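You operate a simulated robot arm through the tools that you are given. There is no shell and no other tool. Be economical: measure what you need, move in short steps, check, and stop when the job is done.

You run a simulated two-armed robot. Do the job below in one go: nothing can be reset, and whatever is moved stays where it is left.

JOB
Set the depth to 2 mm, drive the proud pegs flush and put the shoe in the empty cradle.
Fine: lower knob beside the clamp to 2, post in, both palm buttons once, post out again.
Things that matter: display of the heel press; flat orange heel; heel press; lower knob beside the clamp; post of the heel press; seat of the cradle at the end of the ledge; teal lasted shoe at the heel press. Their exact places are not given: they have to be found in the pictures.

The check looks at the end state, three seconds after you hand in, the way a careful person would. Anything else that was tipped, shoved, dropped, spilled or broken makes it a failure.

ROBOT AND FRAMES
Two 7-joint arms with two-finger parallel grippers on one trunk, on a base that drives. Base frame: it is fixed to the floor where the robot stands at the start and does not move with it; the origin is under the middle of the robot, x ahead of it, y to its left, z up. Units: cm, degrees, N and s.
The left shoulder is at the start at [6, 14.3, 92.6], the right one opposite. With the tool pointing down near the work surface each hand reaches from about 30 to 52 cm from the robot's upright axis, wherever it stands, measured 20 degrees to its own side. Places, roughly: display of the heel press [60, -10, 50]; heel press [100, 0, 150]; lower knob beside the clamp [80, -20, 130]; post of the heel press [70, -10, 90]; seat of the cradle at the end of the ledge [100, -40, 60]. Payload 1.57 kg a hand.
The TCP of each hand is the grasp point between the finger pads, 3 cm short of the fingertips. In the tool frame z runs along the fingers and y along their closing line. Largest opening 11 cm; finger width 2.4, thickness 1.2; the body of the gripper, 4.8 by 11.2 cm, starts 7.8 cm behind the TCP.
Orientation is told as [roll, pitch, yaw] about the base's x, y, z axes, in that order, counted from this pose: with the fingers straight down and closing along the base's y, the tool's x points along the base's -x, its y along +y and its z along -z.

CONTROLS
- The arms move only by the tool nudge_tool. It takes "left_plan", "right_plan" or both (then of equal length, played together; a hand with none holds still); each is a list of rows, each a list of 7 numbers: the shift along the tool's x, y, z in units of 50 mm (1.0 is 50 mm), then the turn, a rotation vector about the tool's x, y, z in units of 8 degrees (1.0 is 8 degrees), then the opening in per cent of the stroke, from 0 (shut) to 100 (fully open). In form: [[x, y, z, wx, wy, wz, grip], ...]. A call has 1 to 20 rows; each row shifts and turns the commanded pose from where the row before left it, along the tool's axes as they then stand. A call with a number of a shift or a turn outside -1 to 1 is refused whole. Rows are played at 5 a second. More than 5 cm and 8.6 degrees between two rows, or a gripper value outside its range, and nothing of the call is played. A pose out of reach is approached as far as the arm can. The call stops where the force on the tool passes 50 N (or 10 N more than at its start, if that is more) or the arm is blocked; 0.2 s more then pass. The fingers move at their own pace (about 4.5 cm/s each) and stop on an object; they squeeze with about 43 N. The grip force told is the motor's: it shows also when the fingers shut on nothing. Time passes only in rows, and 0.2 s behind the last, so rows that do not move let the fingers close. It gives the time, the measured TCP pose, the force on the tool (base axes), the opening and the grip force at its end, in the units of the frame above (readings bear some noise), with the torque about the TCP (base axes, N m) and any sound that the robot's microphone picked up.
- Cameras (640 x 400 px; columns grow to the right, rows downward): "scene" is now at [4.71, -2.43, 154.44]; the picture's right is [-0.29, -0.96, 0.00], its down [-0.66, 0.20, -0.73] and it looks along [0.70, -0.21, -0.69] (base axes); focal length 288 px, centre (320, 200). "left" rides on the left gripper at [7, -1.6, -14.1] in its tool frame; the picture's right is [0.23, 0.97, 0.00], its down [-0.86, 0.20, -0.48] and it looks along [-0.47, 0.11, 0.88] (tool axes); focal length 222 px, centre (320, 200). "right" rides on the right gripper at [7, 1.6, -14.1] in its tool frame; the picture's right is [-0.23, 0.97, 0.00], its down [-0.86, -0.20, -0.48] and it looks along [-0.47, -0.11, 0.88] (tool axes); focal length 222 px, centre (320, 200).
- capture(camera): a new picture of that camera. It takes no simulated time.
- slide_trunk(by): slides the trunk up (or, below 0, down) by that many cm; the arms and the scene camera ride with it, the base frame stays. It gives what a move gives, with no picture.
- base_move(legs): drives the robot by 1 to 6 legs, each [ahead, left, turn to the left] in cm, cm and degrees, along the robot's own axes; the way and the turn of a leg run together, so that a leg with both is an arc; at most 150 cm and 180 degrees a leg. The arms and the cameras ride along, it lands a little off, and it stops where it bumps. It gives what a move gives.
- head_to(pan, tilt): turns the head with the scene camera to pan (to the left, within 86 degrees either way) and tilt (down, from -29 to 69), counted from straight ahead of the robot. It gives what a move gives.
- locate(camera, pixels): there is no depth. For up to 12 entries [column, row, z] of the newest picture of that camera ("zoom" is the newest enlarged one), the place [x, y] in the base frame at which the ray of that pixel passes the height z, good to about 0.2 cm. It takes no simulated time.
- enlarge(camera, box): a new picture of the part [left, top, right, bottom] of that camera's present view, enlarged. It takes no simulated time.
- sign_off(): hands the job in; it is judged then, once.

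Go step by step. Measure first, check grasps and placings, and put right what went wrong. The budget is 80 turns and 58 pictures, counting those below and the enlarged ones. Unless the task says otherwise, let go and move clear before handing in, and close with one line.

The tools are called after ">>>" as a command line: name --argument value ..., lists and objects as JSON in quotes. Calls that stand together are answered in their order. nudge_tool: Moves the arms, as the interface text tells. Its arguments: {"type":"object","properties":{"left_plan":{"type":"array"},"right_plan":{"type":"array"}},"required":[]} The other tools are called the same way: slide_trunk (by) slides the trunk up or down; base_move (legs) drives the base; head_to (pan, tilt) turns the head that bears the scene camera; capture (camera) takes a picture; locate (camera, pixels) gives the place at which the rays of pixels pass given heights; enlarge (camera, box) takes an enlarged picture of a part of a camera's view; sign_off () hands the job in.

At the start:

```text
time_s: 0.0
left_eef_pos: [44.82, 11.01, 99.94]
left_tool_rot: [-0.1, 0.0, 0.0]
left_ft_force: [0.9, -0.2, 0.6]
left_wrist_torque: [-0.02, -0.03, -0.02]
left_finger_gap: 11.01
left_grip_force: 0.0
right_eef_pos: [50.14, -29.45, 99.93]
right_tool_rot: [0.0, 0.0, -0.1]
right_ft_force: [-1.0, -0.7, -0.4]
right_wrist_torque: [0.03, -0.02, -0.02]
right_finger_gap: 11.0
right_grip_force: 0.0
trunk travel left (down, up): [-52.5, 6.5]
robot x, y, heading: [-0.05, 0.01, 0.2]
head pan, tilt: [-16.6, 43.3]
```

scene: 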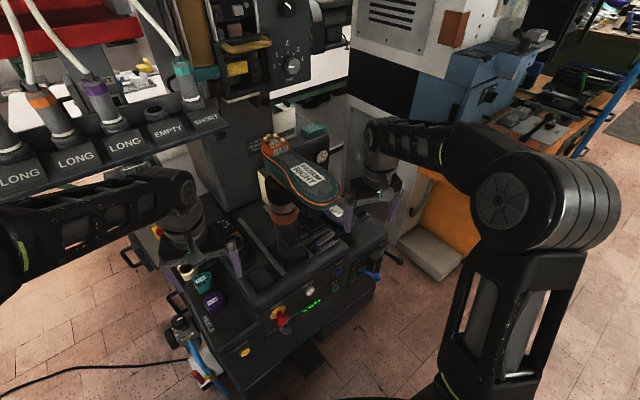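
right: 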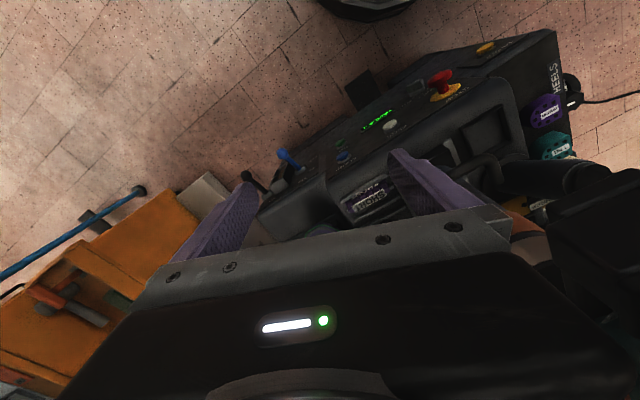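
left: 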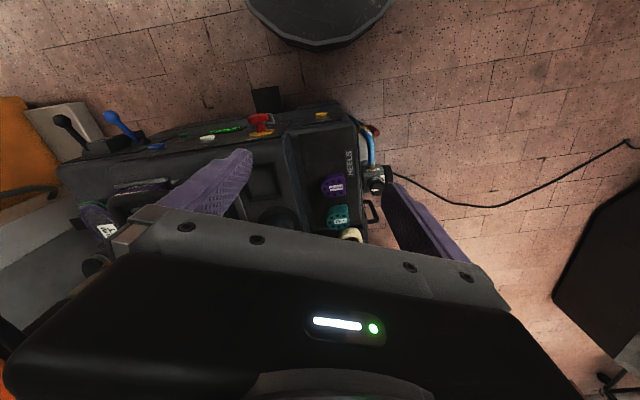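

The scene picture shows the heel press with the teal/orange shoe at (305,175), a control panel near (310,295), and knobs near (292,65). I'll enlarge these parts first.

>>> enlarge --camera "scene" --box '[140, 200, 400, 390]'

>>> enlarge --camera "scene" --box '[180, 0, 400, 220]'

>>> head_to --pan 0 --tilt 15

>>> capture --camera "scene"

```text
2.11 times, centred on (270, 295) of scene
```

zoom: 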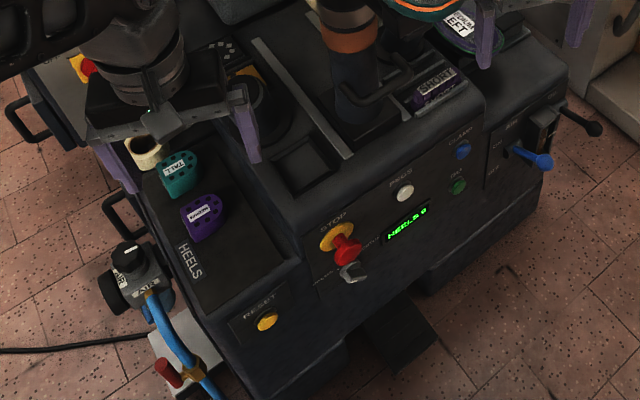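

```text
1.82 times, centred on (290, 110) of scene
```

zoom: 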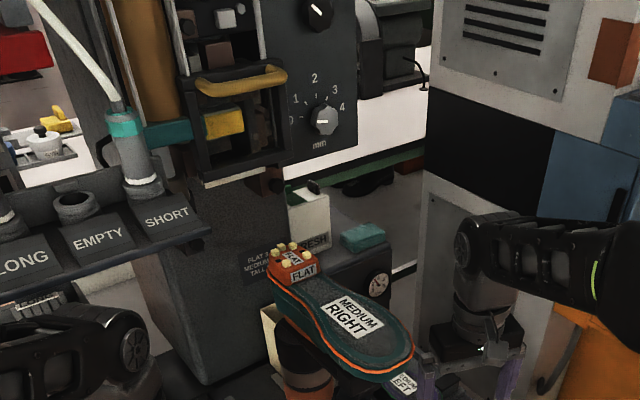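

```text
time_s: 0.9
left_eef_pos: [44.84, 10.82, 100.01]
left_tool_rot: [-0.1, 0.1, -0.1]
left_ft_force: [0.5, -0.4, 0.1]
left_wrist_torque: [0.0, 0.0, 0.04]
left_finger_gap: 11.01
left_grip_force: 0.1
right_eef_pos: [50.12, -29.36, 100.03]
right_tool_rot: [0.0, 0.1, 0.1]
right_ft_force: [-0.1, 0.2, -0.5]
right_wrist_torque: [0.03, 0.0, -0.01]
right_finger_gap: 11.02
right_grip_force: 0.0
trunk travel left (down, up): [-52.5, 6.5]
robot x, y, heading: [0.44, 0.05, -0.2]
head pan, tilt: [0.0, 15.0]
```

```text
52 pictures are left
```

scene: 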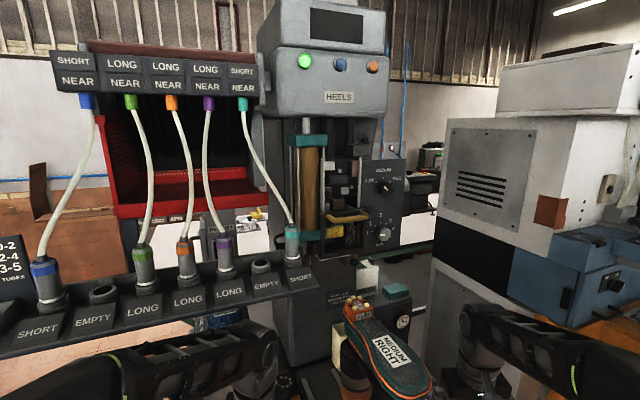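

The knob panel is at (383,205) and the press display (dark) at (335,27). I'll zoom on the knobs and on the lower panel, and look for post stops and the cradle.

>>> enlarge --camera "scene" --box '[260, 140, 440, 260]'

>>> enlarge --camera "scene" --box '[270, 250, 470, 400]'

>>> head_to --pan -35 --tilt 40

>>> capture --camera "scene"

```text
3.33 times, centred on (350, 200) of scene
```

zoom: 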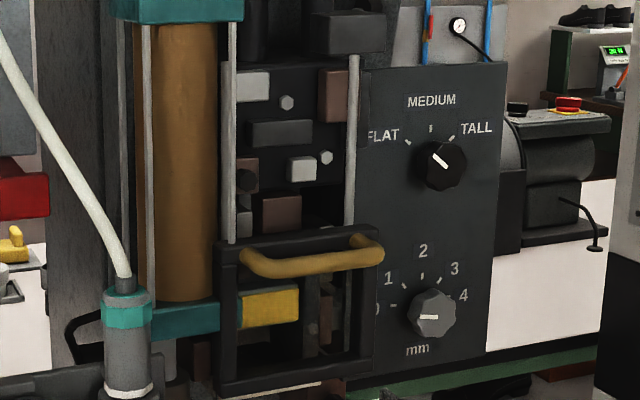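

```text
2.67 times, centred on (370, 325) of scene
```

zoom: 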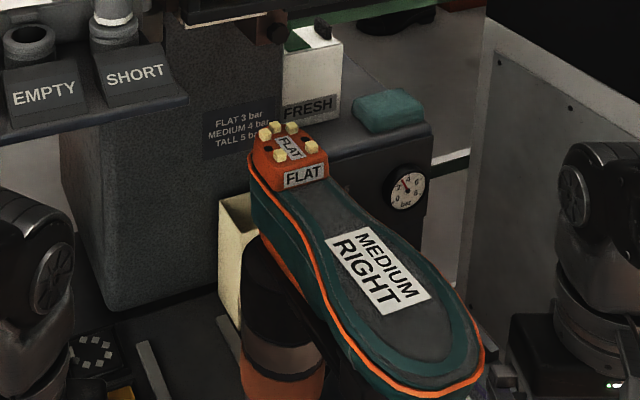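

```text
time_s: 1.9
left_eef_pos: [44.88, 10.81, 100.06]
left_tool_rot: [0.0, 0.1, -0.1]
left_ft_force: [-0.7, -0.1, 0.0]
left_wrist_torque: [-0.02, 0.03, -0.02]
left_finger_gap: 10.99
left_grip_force: 0.1
right_eef_pos: [50.14, -29.41, 99.88]
right_tool_rot: [0.0, 0.0, 0.0]
right_ft_force: [-0.4, 0.1, -0.4]
right_wrist_torque: [0.01, 0.01, 0.01]
right_finger_gap: 11.01
right_grip_force: 0.0
trunk travel left (down, up): [-52.5, 6.5]
robot x, y, heading: [-0.35, -0.41, -0.1]
head pan, tilt: [-35.0, 40.0]
```

```text
49 pictures are left
```

scene: 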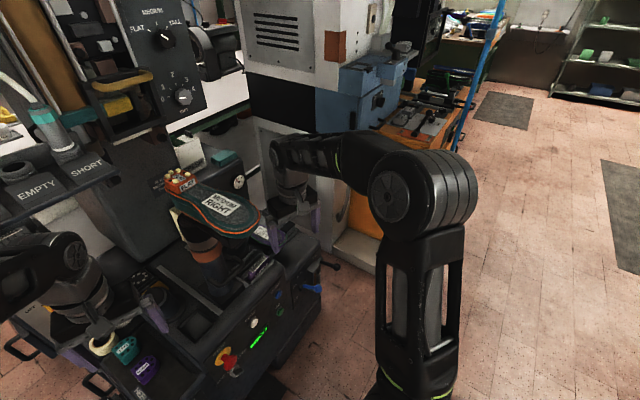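

The arms hide the console. I'll draw both hands up, back and outward for a free view.

>>> nudge_tool --right_plan '[[0, 0, -1, 0, 0, 0, 100], [0, 0, -1, 0, 0, 0, 100], [1, -0.5, 0, 0, 0, 0, 100], [1, -0.5, 0, 0, 0, 0, 100], [1, -0.5, 0, 0, 0, 0, 100], [1, -0.5, 0, 0, 0, 0, 100]]' --left_plan '[[0, 0, -1, 0, 0, 0, 100], [0, 0, -1, 0, 0, 0, 100], [1, 0.8, 0, 0, 0, 0, 100], [1, 0.8, 0, 0, 0, 0, 100], [1, 0.8, 0, 0, 0, 0, 100], [0.5, 0.8, 0, 0, 0, 0, 100]]'

>>> head_to --pan -10 --tilt 42

>>> capture --camera "scene"

```text
refused: row 3 steps farther than a row can; nothing moved
```

```text
time_s: 2.8
left_eef_pos: [44.92, 10.89, 100.04]
left_tool_rot: [-0.1, 0.1, 0.0]
left_ft_force: [-0.5, 1.2, 0.8]
left_wrist_torque: [0.01, -0.02, -0.01]
left_finger_gap: 11.0
left_grip_force: 0.0
right_eef_pos: [50.12, -29.35, 100.04]
right_tool_rot: [0.0, 0.0, 0.0]
right_ft_force: [0.0, -0.4, 0.9]
right_wrist_torque: [-0.01, 0.0, -0.03]
right_finger_gap: 11.01
right_grip_force: 0.1
trunk travel left (down, up): [-52.5, 6.5]
robot x, y, heading: [0.15, -0.11, -0.2]
head pan, tilt: [-10.0, 42.0]
```

```text
48 pictures are left
```

scene: 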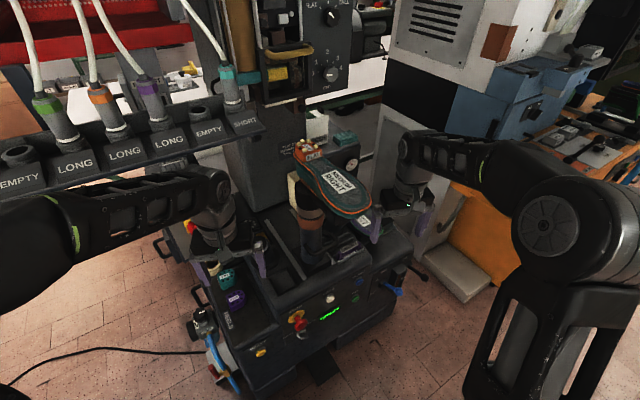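

The shift per row counts as a vector, so it must stay within 5 cm. I'll retry with smaller rows.

>>> nudge_tool --right_plan '[[0, 0, -1, 0, 0, 0, 100], [0, 0, -1, 0, 0, 0, 100], [0.8, -0.4, 0, 0, 0, 0, 100], [0.8, -0.4, 0, 0, 0, 0, 100], [0.8, -0.4, 0, 0, 0, 0, 100], [0.8, -0.4, 0, 0, 0, 0, 100], [0.8, -0.4, 0, 0, 0, 0, 100]]' --left_plan '[[0, 0, -1, 0, 0, 0, 100], [0, 0, -1, 0, 0, 0, 100], [0.6, 0.7, 0, 0, 0, 0, 100], [0.6, 0.7, 0, 0, 0, 0, 100], [0.6, 0.7, 0, 0, 0, 0, 100], [0.6, 0.7, 0, 0, 0, 0, 100], [0.6, 0.7, 0, 0, 0, 0, 100]]'

>>> capture --camera "scene"

```text
time_s: 4.4
left_eef_pos: [29.86, 28.23, 109.83]
left_tool_rot: [0.0, 0.0, -0.1]
left_ft_force: [-0.4, -0.5, -0.1]
left_wrist_torque: [0.0, -0.03, 0.0]
left_finger_gap: 11.0
left_grip_force: 0.0
right_eef_pos: [29.86, -39.3, 109.93]
right_tool_rot: [0.0, -0.1, 0.1]
right_ft_force: [0.0, -0.7, -0.4]
right_wrist_torque: [-0.01, 0.03, -0.03]
right_finger_gap: 11.03
right_grip_force: 0.0
trunk travel left (down, up): [-52.5, 6.5]
robot x, y, heading: [-0.03, 0.5, -0.1]
head pan, tilt: [-10.0, 42.0]
```

```text
47 pictures are left
```

scene: 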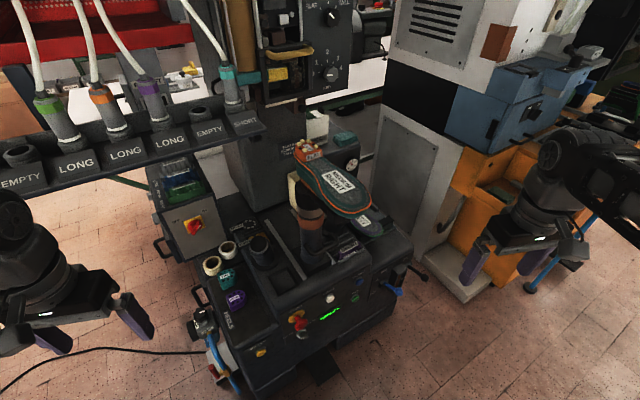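

>>> enlarge --camera "scene" --box '[180, 215, 420, 365]'

>>> enlarge --camera "scene" --box '[220, 110, 420, 270]'

>>> enlarge --camera "scene" --box '[240, 0, 380, 100]'

```text
2.67 times, centred on (300, 290) of scene
```

zoom: 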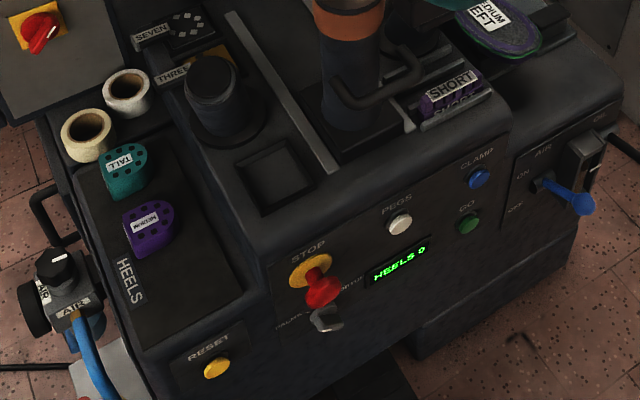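

```text
2.50 times, centred on (320, 190) of scene
```

zoom: 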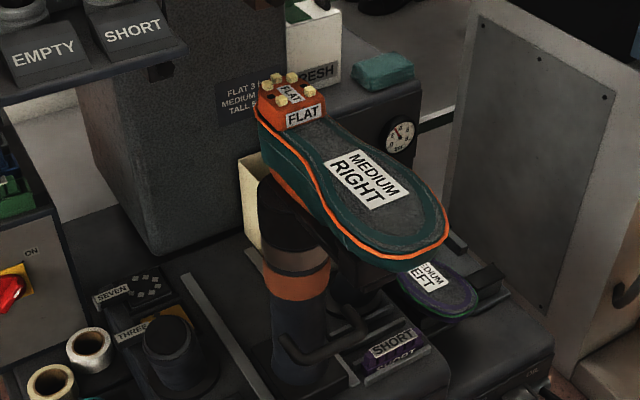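

```text
4.00 times, centred on (310, 50) of scene
```

zoom: 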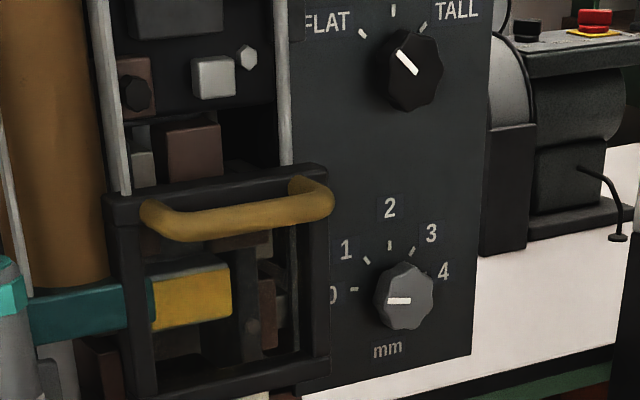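

The console front shows STOP, PEGS, CLAMP and GO, and the display reads "HEELS 0". The lower knob points at 0. I'll measure key points at guessed heights.

>>> locate --camera "scene" --pixels '[[330, 313, 50], [330, 313, 70], [330, 74, 120], [330, 74, 130], [330, 17, 140], [312, 240, 70], [312, 240, 90], [309, 150, 105], [362, 222, 100], [362, 222, 70], [250, 395, 0], [460, 295, 0]]'

>>> head_to --pan 0 --tilt 69

>>> capture --camera "scene"

```text
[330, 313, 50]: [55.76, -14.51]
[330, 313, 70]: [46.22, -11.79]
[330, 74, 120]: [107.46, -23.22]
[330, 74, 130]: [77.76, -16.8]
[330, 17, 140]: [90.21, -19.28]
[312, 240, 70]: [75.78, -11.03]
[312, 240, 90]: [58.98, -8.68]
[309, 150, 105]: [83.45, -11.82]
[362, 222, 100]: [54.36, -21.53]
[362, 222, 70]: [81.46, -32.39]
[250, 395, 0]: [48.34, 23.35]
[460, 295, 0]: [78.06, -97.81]
```

```text
time_s: 5.3
left_eef_pos: [30.0, 28.42, 109.87]
left_tool_rot: [0.0, 0.0, 0.1]
left_ft_force: [0.4, 0.7, 0.3]
left_wrist_torque: [-0.01, -0.03, 0.01]
left_finger_gap: 10.97
left_grip_force: 0.0
right_eef_pos: [30.13, -39.34, 109.79]
right_tool_rot: [0.1, 0.0, 0.0]
right_ft_force: [-0.5, 0.4, -0.1]
right_wrist_torque: [0.0, 0.02, -0.01]
right_finger_gap: 11.0
right_grip_force: 0.0
trunk travel left (down, up): [-52.5, 6.5]
robot x, y, heading: [-0.15, 0.02, -0.2]
head pan, tilt: [0.0, 68.8]
```

```text
43 pictures are left
```

scene: 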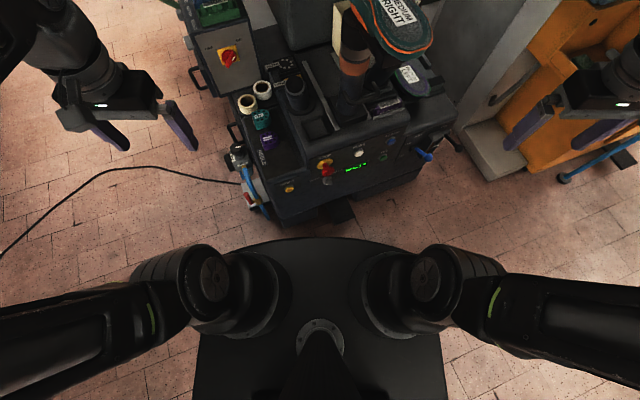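

The floor around the robot is clear. I'll drive right for a side view of the ledge, cradle and palm buttons.

>>> base_move --legs '[[0, -40, 0]]'

>>> head_to --pan 10 --tilt 40

>>> capture --camera "scene"

```text
time_s: 7.8
left_eef_pos: [29.84, -11.07, 109.91]
left_tool_rot: [0.0, 0.0, 0.4]
left_ft_force: [0.0, -0.6, 0.1]
left_wrist_torque: [0.02, 0.02, 0.0]
left_finger_gap: 11.0
left_grip_force: 0.0
right_eef_pos: [30.42, -78.64, 109.66]
right_tool_rot: [0.1, 0.1, 0.3]
right_ft_force: [0.3, -0.4, 0.2]
right_wrist_torque: [0.0, -0.03, -0.01]
right_finger_gap: 11.02
right_grip_force: 0.0
trunk travel left (down, up): [-52.5, 6.5]
robot x, y, heading: [0.02, -39.44, 0.4]
head pan, tilt: [0.0, 68.8]
```

```text
time_s: 8.7
left_eef_pos: [29.89, -10.89, 109.89]
left_tool_rot: [0.0, -0.1, 0.4]
left_ft_force: [0.5, 0.4, 0.0]
left_wrist_torque: [0.01, 0.0, -0.01]
left_finger_gap: 11.02
left_grip_force: 0.1
right_eef_pos: [30.45, -78.55, 109.69]
right_tool_rot: [0.0, 0.0, 0.3]
right_ft_force: [0.4, -1.5, 0.0]
right_wrist_torque: [0.02, -0.02, -0.01]
right_finger_gap: 11.0
right_grip_force: 0.0
trunk travel left (down, up): [-52.5, 6.5]
robot x, y, heading: [-0.14, -39.27, 0.1]
head pan, tilt: [10.0, 40.0]
```

```text
42 pictures are left
```

scene: 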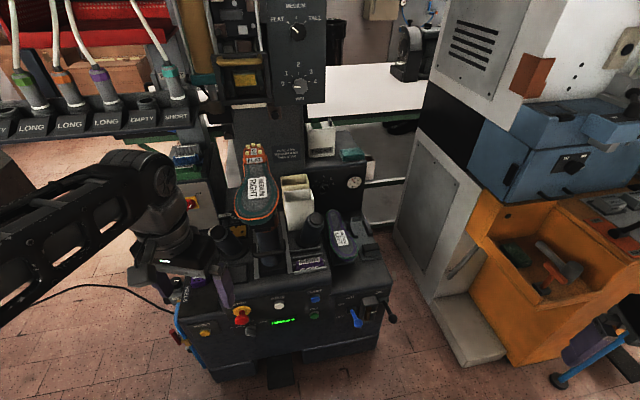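

>>> enlarge --camera "scene" --box '[190, 110, 410, 350]'

>>> enlarge --camera "scene" --box '[200, 130, 380, 270]'

```text
1.67 times, centred on (300, 230) of scene
```

zoom: 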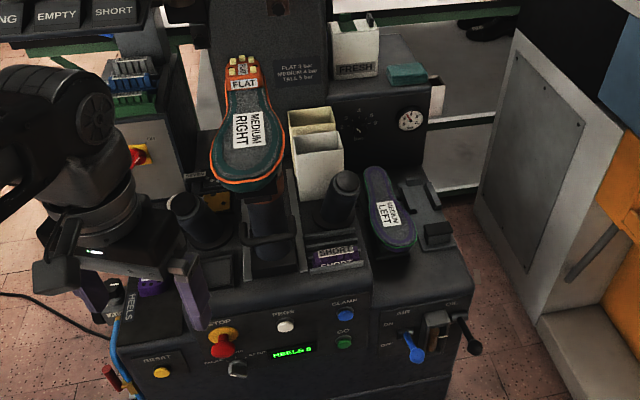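

```text
2.86 times, centred on (290, 200) of scene
```

zoom: 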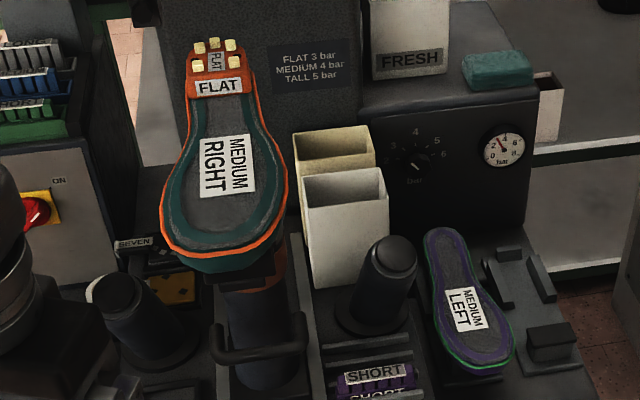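

The palm buttons are the two black mushroom columns at scene (219,233) and (315,220). The empty cradle (two guides and a block) is at about (365,240), next to the purple MEDIUM LEFT shoe. I'll measure these from this view.

>>> locate --camera "scene" --pixels '[[301, 86, 120], [301, 86, 130], [219, 233, 80], [315, 220, 80], [269, 257, 80], [257, 190, 100], [254, 160, 100], [258, 222, 100], [369, 249, 60], [363, 227, 60], [346, 254, 65], [284, 321, 50]]'

>>> locate --camera "scene" --pixels '[[219, 233, 70], [315, 220, 70], [269, 257, 70], [257, 190, 90], [254, 160, 90], [258, 222, 90], [369, 249, 50], [363, 227, 50], [346, 254, 55], [284, 321, 60], [333, 213, 60], [333, 213, 70]]'

```text
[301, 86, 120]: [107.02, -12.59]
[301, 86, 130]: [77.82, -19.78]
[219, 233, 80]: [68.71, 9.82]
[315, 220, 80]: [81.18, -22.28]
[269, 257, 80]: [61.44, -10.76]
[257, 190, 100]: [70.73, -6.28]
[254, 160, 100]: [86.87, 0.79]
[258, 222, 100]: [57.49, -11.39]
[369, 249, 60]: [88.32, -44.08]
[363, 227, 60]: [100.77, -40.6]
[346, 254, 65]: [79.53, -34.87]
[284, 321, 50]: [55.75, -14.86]
```

```text
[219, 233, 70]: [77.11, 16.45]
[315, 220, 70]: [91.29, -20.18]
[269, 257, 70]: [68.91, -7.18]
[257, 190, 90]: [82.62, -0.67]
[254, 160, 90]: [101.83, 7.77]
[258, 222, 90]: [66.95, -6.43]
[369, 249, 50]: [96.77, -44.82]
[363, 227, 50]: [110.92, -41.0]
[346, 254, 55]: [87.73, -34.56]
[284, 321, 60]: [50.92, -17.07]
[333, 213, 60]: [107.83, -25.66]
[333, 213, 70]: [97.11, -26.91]
```

Triangulating gives (x, y, z) in cm:

| Item | Place |
|---|---|
| Lower knob | (84, -18, 128) |
| Palm tops | (66, 8, 83) and (78, -23, 83) |
| Post handle | (62, -11, 80) |
| Sole top | z of about 113 |
| Cradle | R line 12 cm right of the MEDIUM LEFT shoe |

The machine is turned about 22°. I'll square the robot to it and close in a bit, then check the gap.

>>> base_move --legs '[[0, 0, 22], [20, 2.4, 0]]'

>>> head_to --pan 0 --tilt 67

>>> capture --camera "scene"

>>> capture --camera "right"

```text
time_s: 11.5
left_eef_pos: [34.62, 7.67, 109.75]
left_tool_rot: [0.0, 0.1, 21.9]
left_ft_force: [0.8, 1.0, 0.9]
left_wrist_torque: [-0.02, 0.03, 0.02]
left_finger_gap: 11.0
left_grip_force: 0.0
right_eef_pos: [59.97, -55.02, 109.71]
right_tool_rot: [0.0, 0.1, 21.8]
right_ft_force: [0.9, 0.4, -0.6]
right_wrist_torque: [-0.04, 0.02, -0.01]
right_finger_gap: 11.0
right_grip_force: 0.1
trunk travel left (down, up): [-52.5, 6.5]
robot x, y, heading: [17.23, -29.98, 21.6]
head pan, tilt: [10.0, 40.0]
```

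```text
time_s: 12.4
left_eef_pos: [34.59, 7.52, 109.96]
left_tool_rot: [0.0, 0.0, 21.8]
left_ft_force: [-0.4, -0.3, 0.1]
left_wrist_torque: [0.0, 0.01, -0.01]
left_finger_gap: 11.03
left_grip_force: 0.1
right_eef_pos: [60.0, -55.04, 109.72]
right_tool_rot: [0.0, 0.1, 22.0]
right_ft_force: [0.5, 0.2, 0.7]
right_wrist_torque: [0.01, -0.02, -0.02]
right_finger_gap: 11.02
right_grip_force: 0.2
trunk travel left (down, up): [-52.5, 6.5]
robot x, y, heading: [17.85, -29.83, 22.2]
head pan, tilt: [0.0, 67.0]
```

```text
39 pictures are left
```

scene: 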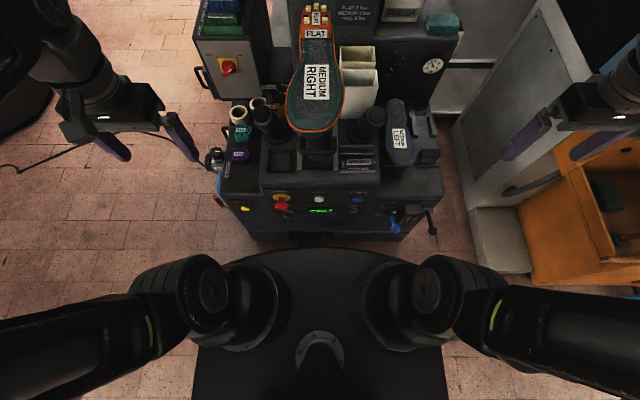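

```text
38 pictures are left
```

right: 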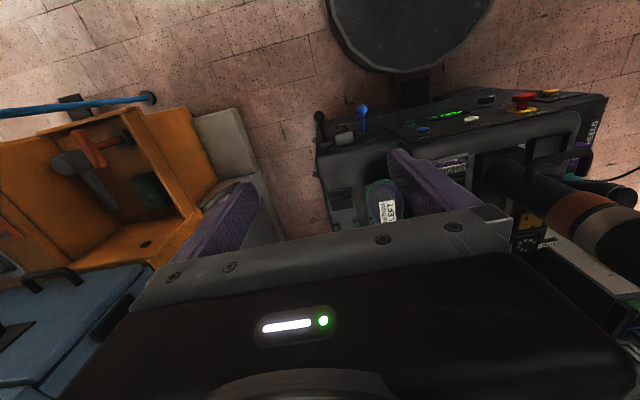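

The robot is now square to the press, and the base front sits just short of the pedal, so I'll stay here. Next I'll look at the knob panel square-on.

>>> head_to --pan -8 --tilt 28

>>> capture --camera "scene"

>>> enlarge --camera "scene" --box '[270, 60, 450, 190]'

```text
time_s: 13.4
left_eef_pos: [34.59, 7.52, 109.88]
left_tool_rot: [0.0, 0.0, 21.9]
left_ft_force: [-0.4, -0.3, -0.3]
left_wrist_torque: [-0.02, 0.0, 0.0]
left_finger_gap: 11.0
left_grip_force: 0.0
right_eef_pos: [59.94, -55.17, 109.72]
right_tool_rot: [0.0, 0.0, 21.9]
right_ft_force: [0.4, -0.4, -0.2]
right_wrist_torque: [0.0, -0.01, -0.01]
right_finger_gap: 11.0
right_grip_force: 0.1
trunk travel left (down, up): [-52.5, 6.5]
robot x, y, heading: [17.52, -30.44, 21.8]
head pan, tilt: [-8.0, 28.0]
```

```text
37 pictures are left
```

scene: 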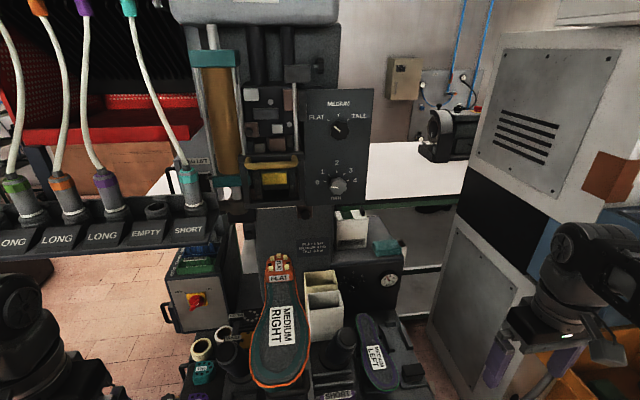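

```text
3.08 times, centred on (360, 125) of scene
```

zoom: 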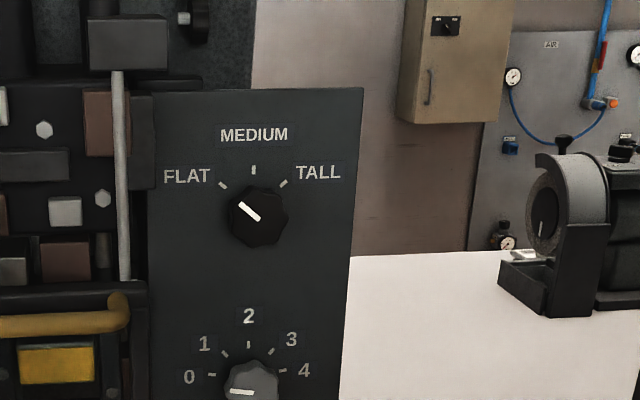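

The lower knob is at (338,187), pointing at 0. Ticks 0 and 4 sit about 80° either side of 2, so it needs about 80° clockwise. I'll refine the knob's position and bring the right hand toward a forward-pointing pre-grasp.

>>> locate --camera "scene" --pixels '[[338, 187, 127], [338, 187, 128], [338, 187, 129], [281, 262, 115], [275, 335, 113], [278, 387, 112], [252, 345, 113], [310, 345, 113], [345, 337, 83], [232, 350, 83]]'

>>> nudge_tool --right_plan '[[0, 1, 0, 0, 0, 0, 100], [0, 1, 0, 0, 0, 0, 100], [0, 1, 0, 0, 0, 0, 100], [0, 1, 0, 0, 0, 0, 100], [-0.6, 0, -0.7, 0, 0, 0, 100], [-0.6, 0, -0.7, 0, 0, 0, 100], [-0.6, 0, -0.7, 0, 0, 0, 100], [0, 0, 0, 0, -1, 0, 100], [0, 0, 0, 0, -1, 0, 100], [0, 0, 0, 0, -1, 0, 100], [0, 0, 0, 0, -1, 0, 100], [0, 0, 0, 0, -1, 0, 100], [0, 0, 0, 0, -1, 0, 100], [0, 0, 0, 0, -1, 0, 100], [0, 0, 0, 0, -1, 0, 100], [0, 0, 0, 0, -1, 0, 100], [0, 0, 0, 0, -1, 0, 100], [0, 0, 0, 0, -1, 0, 100], [0, 0, 0, 0, -0.25, 0, 100]]'

>>> capture --camera "right"

```text
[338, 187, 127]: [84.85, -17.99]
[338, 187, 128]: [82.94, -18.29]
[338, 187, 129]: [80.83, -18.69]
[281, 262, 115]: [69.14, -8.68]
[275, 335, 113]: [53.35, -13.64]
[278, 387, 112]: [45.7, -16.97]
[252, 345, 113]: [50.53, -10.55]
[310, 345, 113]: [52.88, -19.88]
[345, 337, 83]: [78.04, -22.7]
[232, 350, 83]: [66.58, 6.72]
```

```text
time_s: 17.4
left_eef_pos: [34.58, 7.38, 109.8]
left_tool_rot: [0.0, 0.0, 21.9]
left_ft_force: [-0.6, 0.7, -0.1]
left_wrist_torque: [-0.02, 0.01, -0.02]
left_finger_gap: 11.01
left_grip_force: 0.0
right_eef_pos: [63.35, -30.72, 130.05]
right_tool_rot: [136.9, -89.9, -114.8]
right_ft_force: [-0.4, -0.8, 0.6]
right_wrist_torque: [0.01, -0.05, 0.02]
right_finger_gap: 10.98
right_grip_force: 0.0
right hand out of reach, approached as far as the arm can: row 5, 6, 7, 13, 14, 15, 16, 17, 18, 19
trunk travel left (down, up): [-52.5, 6.5]
robot x, y, heading: [17.49, -29.68, 22.2]
head pan, tilt: [-8.0, 28.0]
```

```text
35 pictures are left
```

right: 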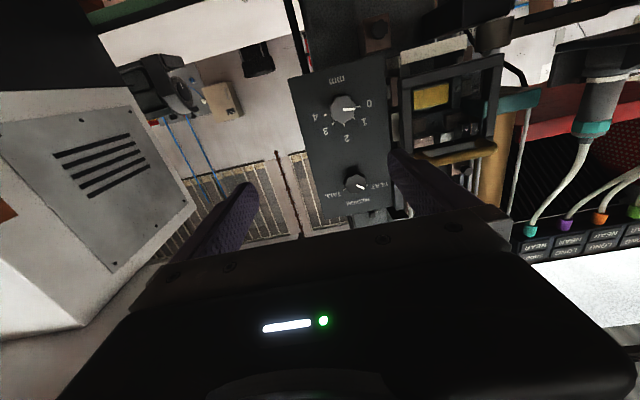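

The hand now points forward at about (63,-31,130), and the lower knob shows at (343,108) in the inverted hand view. I'll move to a pre-grasp about 10 cm short of the knob.

>>> nudge_tool --right_plan '[[0.115, 0.2, 0.5, 0, 0, 0, 100], [0.115, 0.2, 0.5, 0, 0, 0, 100], [0.115, 0.2, 0.5, 0, 0, 0, 100], [0.115, 0.2, 0.5, 0, 0, 0, 100]]'

>>> capture --camera "right"

```text
time_s: 18.4
left_eef_pos: [34.67, 7.61, 109.67]
left_tool_rot: [0.0, -0.1, 22.0]
left_ft_force: [0.5, -0.3, 0.3]
left_wrist_torque: [-0.03, 0.04, 0.01]
left_finger_gap: 10.98
left_grip_force: 0.2
right_eef_pos: [71.17, -23.34, 127.62]
right_tool_rot: [45.9, -89.9, -24.1]
right_ft_force: [0.5, 0.2, 0.9]
right_wrist_torque: [0.01, 0.02, 0.0]
right_finger_gap: 11.01
right_grip_force: 0.0
trunk travel left (down, up): [-52.5, 6.5]
robot x, y, heading: [17.47, -29.72, 22.0]
head pan, tilt: [-8.0, 28.0]
```

```text
34 pictures are left
```

right: 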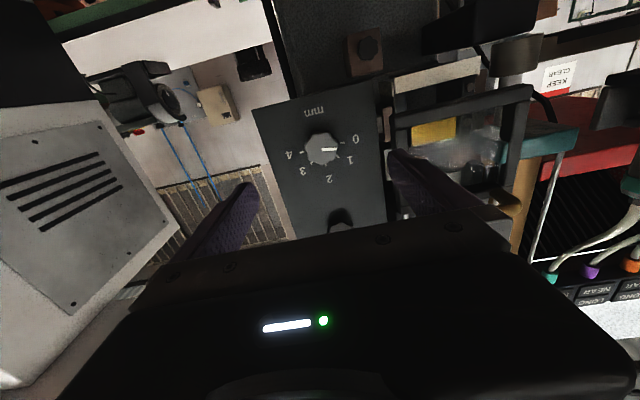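

Aligned: the knob at (322,150) matches the approach axis. I'll pre-roll -40°, narrow to 7 cm and advance about 11 cm.

>>> nudge_tool --right_plan '[[0, 0, 0, 0, 0, -1, 64], [0, 0, 0, 0, 0, -1, 64], [0, 0, 0, 0, 0, -1, 64], [0, 0, 0, 0, 0, -1, 64], [0, 0, 0, 0, 0, -1, 64], [0, 0, 0.5, 0, 0, 0, 64], [0, 0, 0.5, 0, 0, 0, 64], [0, 0, 0.5, 0, 0, 0, 64], [0, 0, 0.3, 0, 0, 0, 64], [0, 0, 0.2, 0, 0, 0, 64], [0, 0, 0.1, 0, 0, 0, 64]]'

>>> capture --camera "right"

```text
time_s: 20.8
left_eef_pos: [34.55, 7.53, 109.81]
left_tool_rot: [0.0, -0.1, 21.9]
left_ft_force: [0.6, 0.5, 1.1]
left_wrist_torque: [0.03, -0.02, 0.01]
left_finger_gap: 11.03
left_grip_force: 0.0
right_eef_pos: [80.77, -19.24, 127.78]
right_tool_rot: [-90.0, -50.0, 111.9]
right_ft_force: [-0.4, -1.0, 0.0]
right_wrist_torque: [0.02, -0.01, 0.0]
right_finger_gap: 7.06
right_grip_force: 0.0
trunk travel left (down, up): [-52.5, 6.5]
robot x, y, heading: [17.07, -29.97, 21.9]
head pan, tilt: [-8.0, 28.0]
```

```text
33 pictures are left
```

right: 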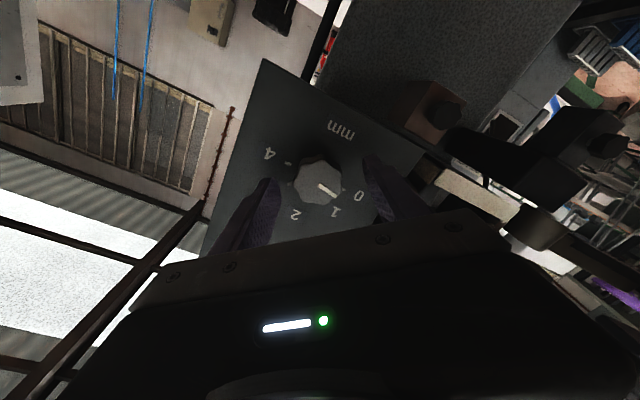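

The knob face lies about 2 cm ahead of the TCP, centred. I'll advance 0.9 cm more and close on it.

>>> nudge_tool --right_plan '[[0, 0, 0.1, 0, 0, 0, 64], [0, 0, 0.08, 0, 0, 0, 64], [0, 0, 0, 0, 0, 0, 0], [0, 0, 0, 0, 0, 0, 0], [0, 0, 0, 0, 0, 0, 0], [0, 0, 0, 0, 0, 0, 0], [0, 0, 0, 0, 0, 0, 0]]'

>>> capture --camera "right"

```text
time_s: 22.4
left_eef_pos: [34.67, 7.52, 109.8]
left_tool_rot: [0.0, -0.1, 21.8]
left_ft_force: [0.3, 0.7, -0.1]
left_wrist_torque: [-0.03, -0.02, -0.03]
left_finger_gap: 11.0
left_grip_force: 0.0
right_eef_pos: [81.68, -19.13, 127.82]
right_tool_rot: [-90.1, -50.1, 112.0]
right_ft_force: [4.3, -1.2, 6.4]
right_wrist_torque: [0.05, 0.02, -0.37]
right_finger_gap: 3.82
right_grip_force: 43.4
trunk travel left (down, up): [-52.5, 6.5]
robot x, y, heading: [17.38, -29.78, 22.0]
head pan, tilt: [-8.0, 28.0]
```

```text
32 pictures are left
```

right: 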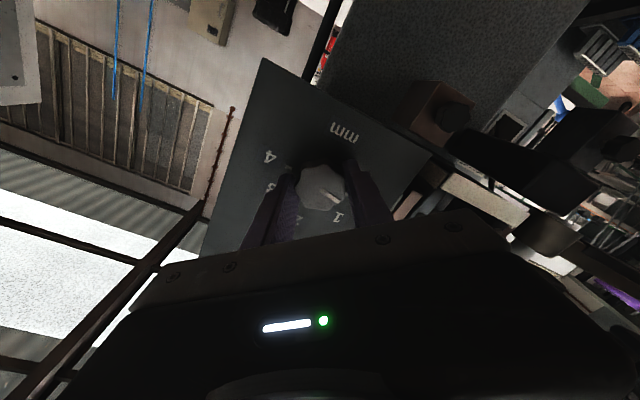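

The knob is gripped (3.8 cm, 43 N). I'll turn it 80° clockwise.

>>> nudge_tool --right_plan '[[0, 0, 0, 0, 0, 1, 0], [0, 0, 0, 0, 0, 1, 0], [0, 0, 0, 0, 0, 1, 0], [0, 0, 0, 0, 0, 1, 0], [0, 0, 0, 0, 0, 1, 0], [0, 0, 0, 0, 0, 1, 0], [0, 0, 0, 0, 0, 1, 0], [0, 0, 0, 0, 0, 1, 0], [0, 0, 0, 0, 0, 1, 0], [0, 0, 0, 0, 0, 1, 0], [0, 0, 0, 0, 0, 0, 0]]'

>>> capture --camera "right"

```text
time_s: 24.8
left_eef_pos: [34.6, 7.71, 109.76]
left_tool_rot: [-0.1, 0.0, 22.0]
left_ft_force: [-0.4, -0.7, 0.1]
left_wrist_torque: [0.0, 0.0, 0.01]
left_finger_gap: 10.98
left_grip_force: 0.1
right_eef_pos: [81.5, -18.96, 127.79]
right_tool_rot: [90.1, -49.9, -68.0]
right_ft_force: [5.3, 7.7, 12.5]
right_wrist_torque: [0.04, -0.19, 0.01]
right_finger_gap: 3.85
right_grip_force: 44.1
trunk travel left (down, up): [-52.5, 6.5]
robot x, y, heading: [17.09, -29.81, 22.0]
head pan, tilt: [-8.0, 28.0]
```

```text
31 pictures are left
```

right: 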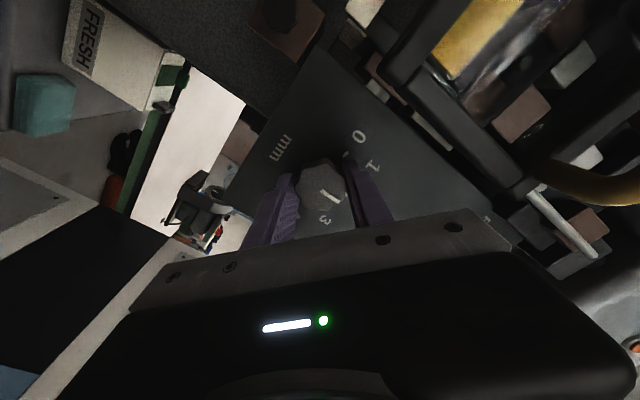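

The turn went through. I'll release, back off about 8 cm and check the pointer.

>>> nudge_tool --right_plan '[[0, 0, 0, 0, 0, 0, 64], [0, 0, 0, 0, 0, 0, 64], [0, 0, 0, 0, 0, 0, 64], [0, 0, -0.5, 0, 0, 0, 64], [0, 0, -0.5, 0, 0, 0, 64], [0, 0, -0.5, 0, 0, 0, 64], [0, 0, -0.5, 0, 0, 0, 64]]'

>>> enlarge --camera "right" --box '[240, 90, 420, 230]'

```text
time_s: 26.4
left_eef_pos: [34.49, 7.61, 109.91]
left_tool_rot: [0.0, 0.0, 22.0]
left_ft_force: [-1.2, 0.5, 0.4]
left_wrist_torque: [-0.02, 0.01, -0.01]
left_finger_gap: 11.0
left_grip_force: 0.0
right_eef_pos: [72.12, -22.86, 127.83]
right_tool_rot: [90.1, -49.9, -68.2]
right_ft_force: [-0.2, 0.3, 0.2]
right_wrist_torque: [-0.04, -0.03, 0.02]
right_finger_gap: 7.02
right_grip_force: 0.2
trunk travel left (down, up): [-52.5, 6.5]
robot x, y, heading: [17.3, -29.77, 21.8]
head pan, tilt: [-8.0, 28.0]
```

```text
2.86 times, centred on (330, 160) of right
```

zoom: 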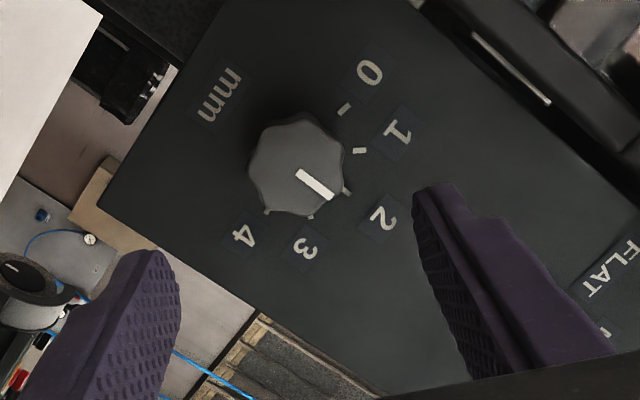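

The pointer bar at zoom (315,185) lines up with tick 2 at (346,190), so the depth is set. I'll unroll, retreat the right hand and inspect the post's handle.

>>> nudge_tool --right_plan '[[0, 0, -0.8, 0, 0, -1, 64], [0, 0, -0.8, 0, 0, -1, 64], [0, 0, -0.4, 0, 0, -1, 64], [0, 0, 0, 0, 0, -1, 64], [0, 0, 0, 0, 0, -1, 64], [0, -1, 0, 0, 0, 0, 64], [0, -1, 0, 0, 0, 0, 64]]'

>>> head_to --pan 0 --tilt 45

>>> enlarge --camera "scene" --box '[200, 60, 460, 300]'

```text
time_s: 28.0
left_eef_pos: [34.65, 7.47, 109.88]
left_tool_rot: [0.1, 0.0, 21.9]
left_ft_force: [-0.4, 0.7, -0.5]
left_wrist_torque: [0.01, 0.04, -0.02]
left_finger_gap: 10.99
left_grip_force: 0.1
right_eef_pos: [67.49, -35.48, 128.86]
right_tool_rot: [-60.2, -90.0, 82.3]
right_ft_force: [-0.3, 0.1, 0.2]
right_wrist_torque: [0.01, 0.02, 0.02]
right_finger_gap: 7.04
right_grip_force: 0.0
right hand out of reach, approached as far as the arm can: row 3, 6
trunk travel left (down, up): [-52.5, 6.5]
robot x, y, heading: [17.36, -30.09, 22.2]
head pan, tilt: [-8.0, 28.0]
```

```text
time_s: 28.8
left_eef_pos: [34.63, 7.52, 109.86]
left_tool_rot: [0.0, 0.1, 22.0]
left_ft_force: [0.7, 0.5, 0.4]
left_wrist_torque: [-0.01, 0.01, -0.03]
left_finger_gap: 11.02
left_grip_force: 0.0
right_eef_pos: [67.48, -35.35, 128.93]
right_tool_rot: [104.4, -90.0, -82.5]
right_ft_force: [-0.1, 1.3, 0.1]
right_wrist_torque: [-0.03, 0.0, 0.03]
right_finger_gap: 7.03
right_grip_force: 0.1
trunk travel left (down, up): [-52.5, 6.5]
robot x, y, heading: [17.49, -29.88, 21.8]
head pan, tilt: [0.0, 45.0]
```

```text
1.67 times, centred on (330, 180) of scene
```

zoom: 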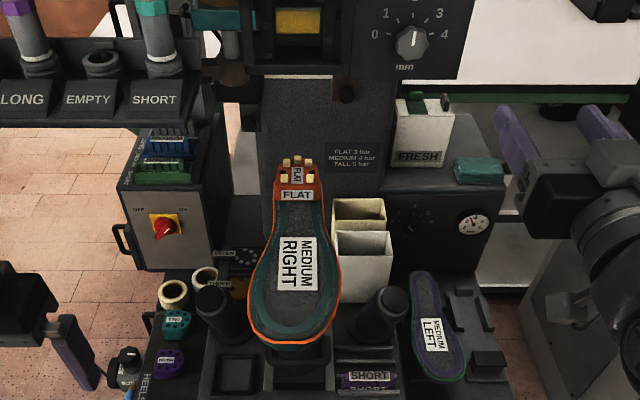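

The scene zoom (412,43) confirms the knob at 2. The shoe hides the handle, so I'll lower the right hand beside it, yawed toward the post, and use the right camera.

>>> nudge_tool --right_plan '[[1, 0, 0, 0, 0, 0, 64], [1, 0, 0, 0, 0, 0, 64], [1, 0, 0, 0, 0, 0, 64], [1, 0, 0, 0, 0, 0, 64], [1, 0, 0, 0, 0, 0, 64], [1, 0, 0, 0, 0, 0, 64], [1, 0, 0, 0, 0, 0, 64], [0, 0, 0, -1, 0, 0, 64], [0, 0, 0, -1, 0, 0, 64], [0, 0, 0, -1, 0, 0, 64], [0, 0, 0, -1, 0, 0, 64], [0, 0, 0, -0.5, 0, 0, 64]]'

>>> capture --camera "right"

```text
time_s: 31.4
left_eef_pos: [34.68, 7.68, 109.83]
left_tool_rot: [0.0, 0.0, 21.9]
left_ft_force: [0.0, 0.4, -0.1]
left_wrist_torque: [-0.02, 0.03, 0.03]
left_finger_gap: 11.01
left_grip_force: 0.1
right_eef_pos: [78.2, -34.27, 101.43]
right_tool_rot: [83.0, -89.9, -25.0]
right_ft_force: [0.5, -0.3, -0.6]
right_wrist_torque: [0.04, 0.0, 0.0]
right_finger_gap: 7.03
right_grip_force: 0.0
right hand out of reach, approached as far as the arm can: row 1, 2, 3, 4, 5, 6
trunk travel left (down, up): [-52.5, 6.5]
robot x, y, heading: [17.29, -30.09, 21.7]
head pan, tilt: [0.0, 45.0]
```

```text
28 pictures are left
```

right: 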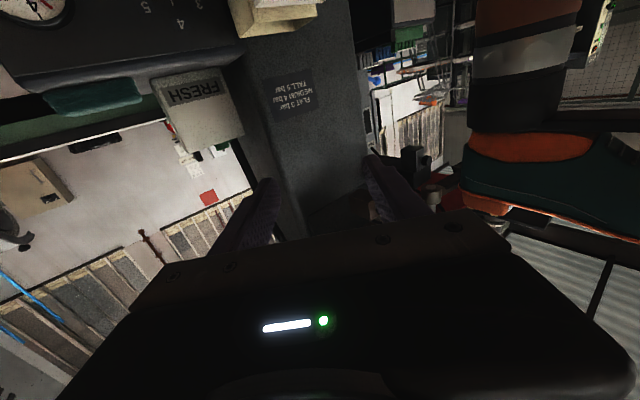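

A horizontal hand can't come that close to the body. Before choosing the grip I'll look at the post from the left camera.

>>> capture --camera "left"

>>> enlarge --camera "right" --box '[340, 0, 640, 240]'

```text
27 pictures are left
```

left: 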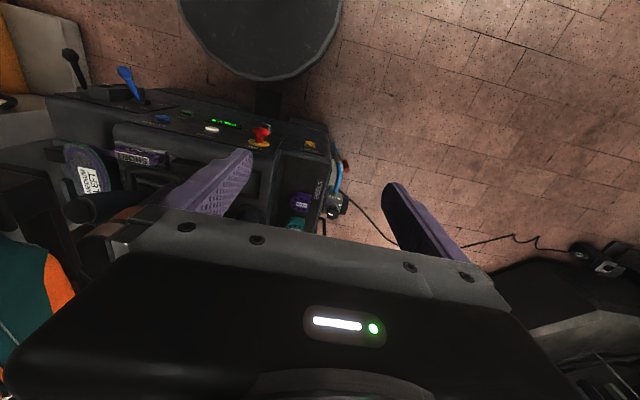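

```text
1.67 times, centred on (490, 120) of right
```

zoom: 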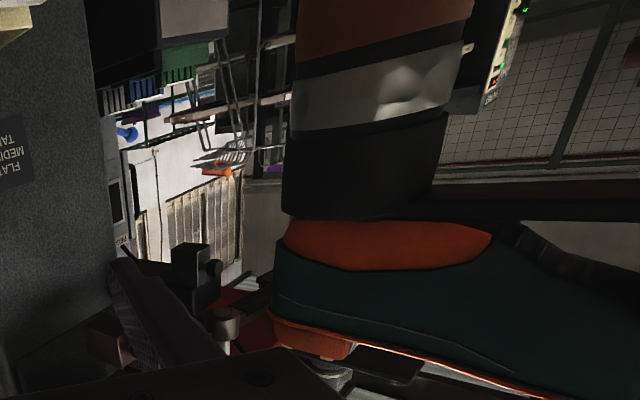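

The shoe sits on a last over the post, with the handle lower down. I'll back off 28 cm and lower the trunk 40 cm to see the handle, rails and ram from the front.

>>> base_move --legs '[[-28, 0, 0]]'

>>> slide_trunk --by -40

>>> head_to --pan 0 --tilt 20

>>> capture --camera "scene"

>>> enlarge --camera "scene" --box '[220, 120, 460, 300]'

```text
time_s: 33.4
left_eef_pos: [8.54, -2.91, 109.83]
left_tool_rot: [0.0, -0.1, 22.2]
left_ft_force: [-0.4, 0.7, 0.4]
left_wrist_torque: [0.01, 0.01, 0.01]
left_finger_gap: 11.02
left_grip_force: 0.2
right_eef_pos: [52.32, -44.58, 101.34]
right_tool_rot: [-172.7, -89.8, -129.2]
right_ft_force: [-0.2, -0.3, 0.3]
right_wrist_torque: [-0.01, 0.02, -0.01]
right_finger_gap: 7.03
right_grip_force: 0.0
trunk travel left (down, up): [-52.5, 6.5]
robot x, y, heading: [-8.56, -40.14, 22.2]
head pan, tilt: [0.0, 45.0]
```

```text
time_s: 37.2
left_eef_pos: [8.66, -2.83, 69.88]
left_tool_rot: [0.1, 0.0, 22.2]
left_ft_force: [-0.6, -0.3, -1.0]
left_wrist_torque: [0.0, -0.05, 0.02]
left_finger_gap: 10.99
left_grip_force: 0.0
right_eef_pos: [52.42, -44.49, 61.44]
right_tool_rot: [135.9, -90.0, -77.8]
right_ft_force: [0.0, -0.3, 0.1]
right_wrist_torque: [-0.04, -0.02, 0.0]
right_finger_gap: 7.04
right_grip_force: 0.2
trunk travel left (down, up): [-12.5, 46.5]
robot x, y, heading: [-8.77, -40.39, 22.2]
head pan, tilt: [0.0, 45.0]
```

```text
time_s: 38.1
left_eef_pos: [8.6, -2.79, 69.84]
left_tool_rot: [0.0, 0.0, 22.1]
left_ft_force: [1.0, 0.2, 1.0]
left_wrist_torque: [0.01, 0.01, 0.01]
left_finger_gap: 11.0
left_grip_force: 0.0
right_eef_pos: [52.4, -44.55, 61.34]
right_tool_rot: [128.2, -90.0, -70.1]
right_ft_force: [0.0, -0.2, 0.5]
right_wrist_torque: [-0.01, -0.01, 0.01]
right_finger_gap: 7.04
right_grip_force: 0.0
trunk travel left (down, up): [-12.5, 46.5]
robot x, y, heading: [-8.44, -40.47, 22.1]
head pan, tilt: [0.0, 20.0]
```

```text
25 pictures are left
```

scene: 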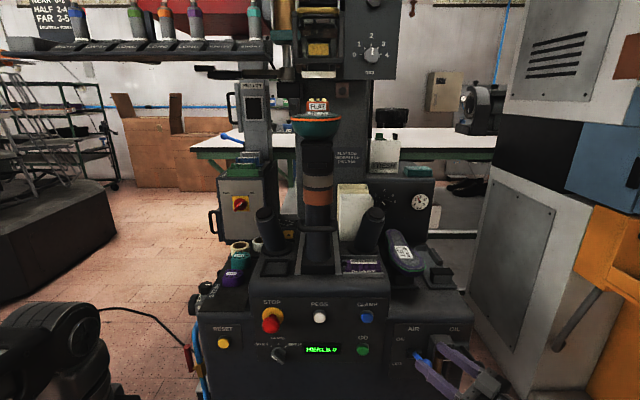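

```text
2.22 times, centred on (340, 210) of scene
```

zoom: 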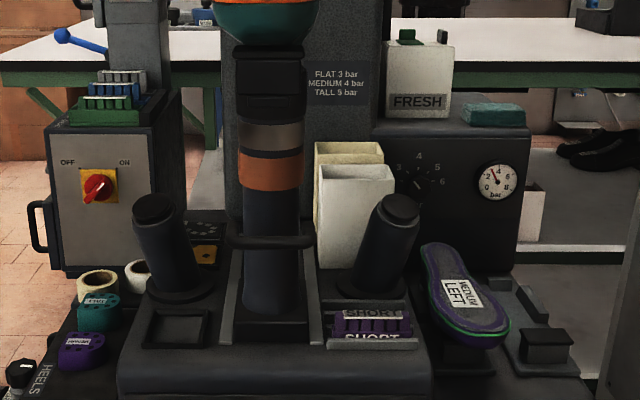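

Now the handle bar shows at scene (317,229), the palms at (264,213) and (376,212), and the rails beneath the post. I'll triangulate with this view.

>>> locate --camera "scene" --pixels '[[317.5, 229, 78], [317.5, 229, 82], [317.5, 229, 86], [264.5, 213, 80], [264.5, 213, 84], [264.5, 213, 88], [376, 211, 80], [376, 211, 84], [376, 211, 88], [313, 264, 60], [313, 264, 56], [337, 229, 82]]'

>>> locate --camera "scene" --pixels '[[409, 268, 66], [431, 273, 60], [431, 273, 64], [425, 250, 60], [446, 253, 60], [415, 252, 60], [428, 288, 55], [317, 120, 108], [317, 120, 112], [319, 71, 125], [317, 345, 50], [400, 290, 55]]'

```text
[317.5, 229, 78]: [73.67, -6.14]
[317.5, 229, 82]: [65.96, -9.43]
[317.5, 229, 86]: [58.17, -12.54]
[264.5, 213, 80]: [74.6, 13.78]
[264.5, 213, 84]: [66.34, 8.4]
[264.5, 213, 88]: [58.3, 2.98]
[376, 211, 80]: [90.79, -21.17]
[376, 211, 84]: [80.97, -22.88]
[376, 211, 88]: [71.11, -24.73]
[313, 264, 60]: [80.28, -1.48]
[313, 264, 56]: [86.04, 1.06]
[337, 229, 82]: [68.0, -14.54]
```

```text
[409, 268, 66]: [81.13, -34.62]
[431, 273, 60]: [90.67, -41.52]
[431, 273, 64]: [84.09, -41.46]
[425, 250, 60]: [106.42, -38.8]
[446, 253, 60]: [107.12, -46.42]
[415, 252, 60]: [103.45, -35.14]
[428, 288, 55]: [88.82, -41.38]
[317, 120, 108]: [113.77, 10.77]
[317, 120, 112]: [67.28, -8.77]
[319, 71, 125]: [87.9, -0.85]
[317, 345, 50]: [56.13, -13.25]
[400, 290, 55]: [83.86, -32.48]
```

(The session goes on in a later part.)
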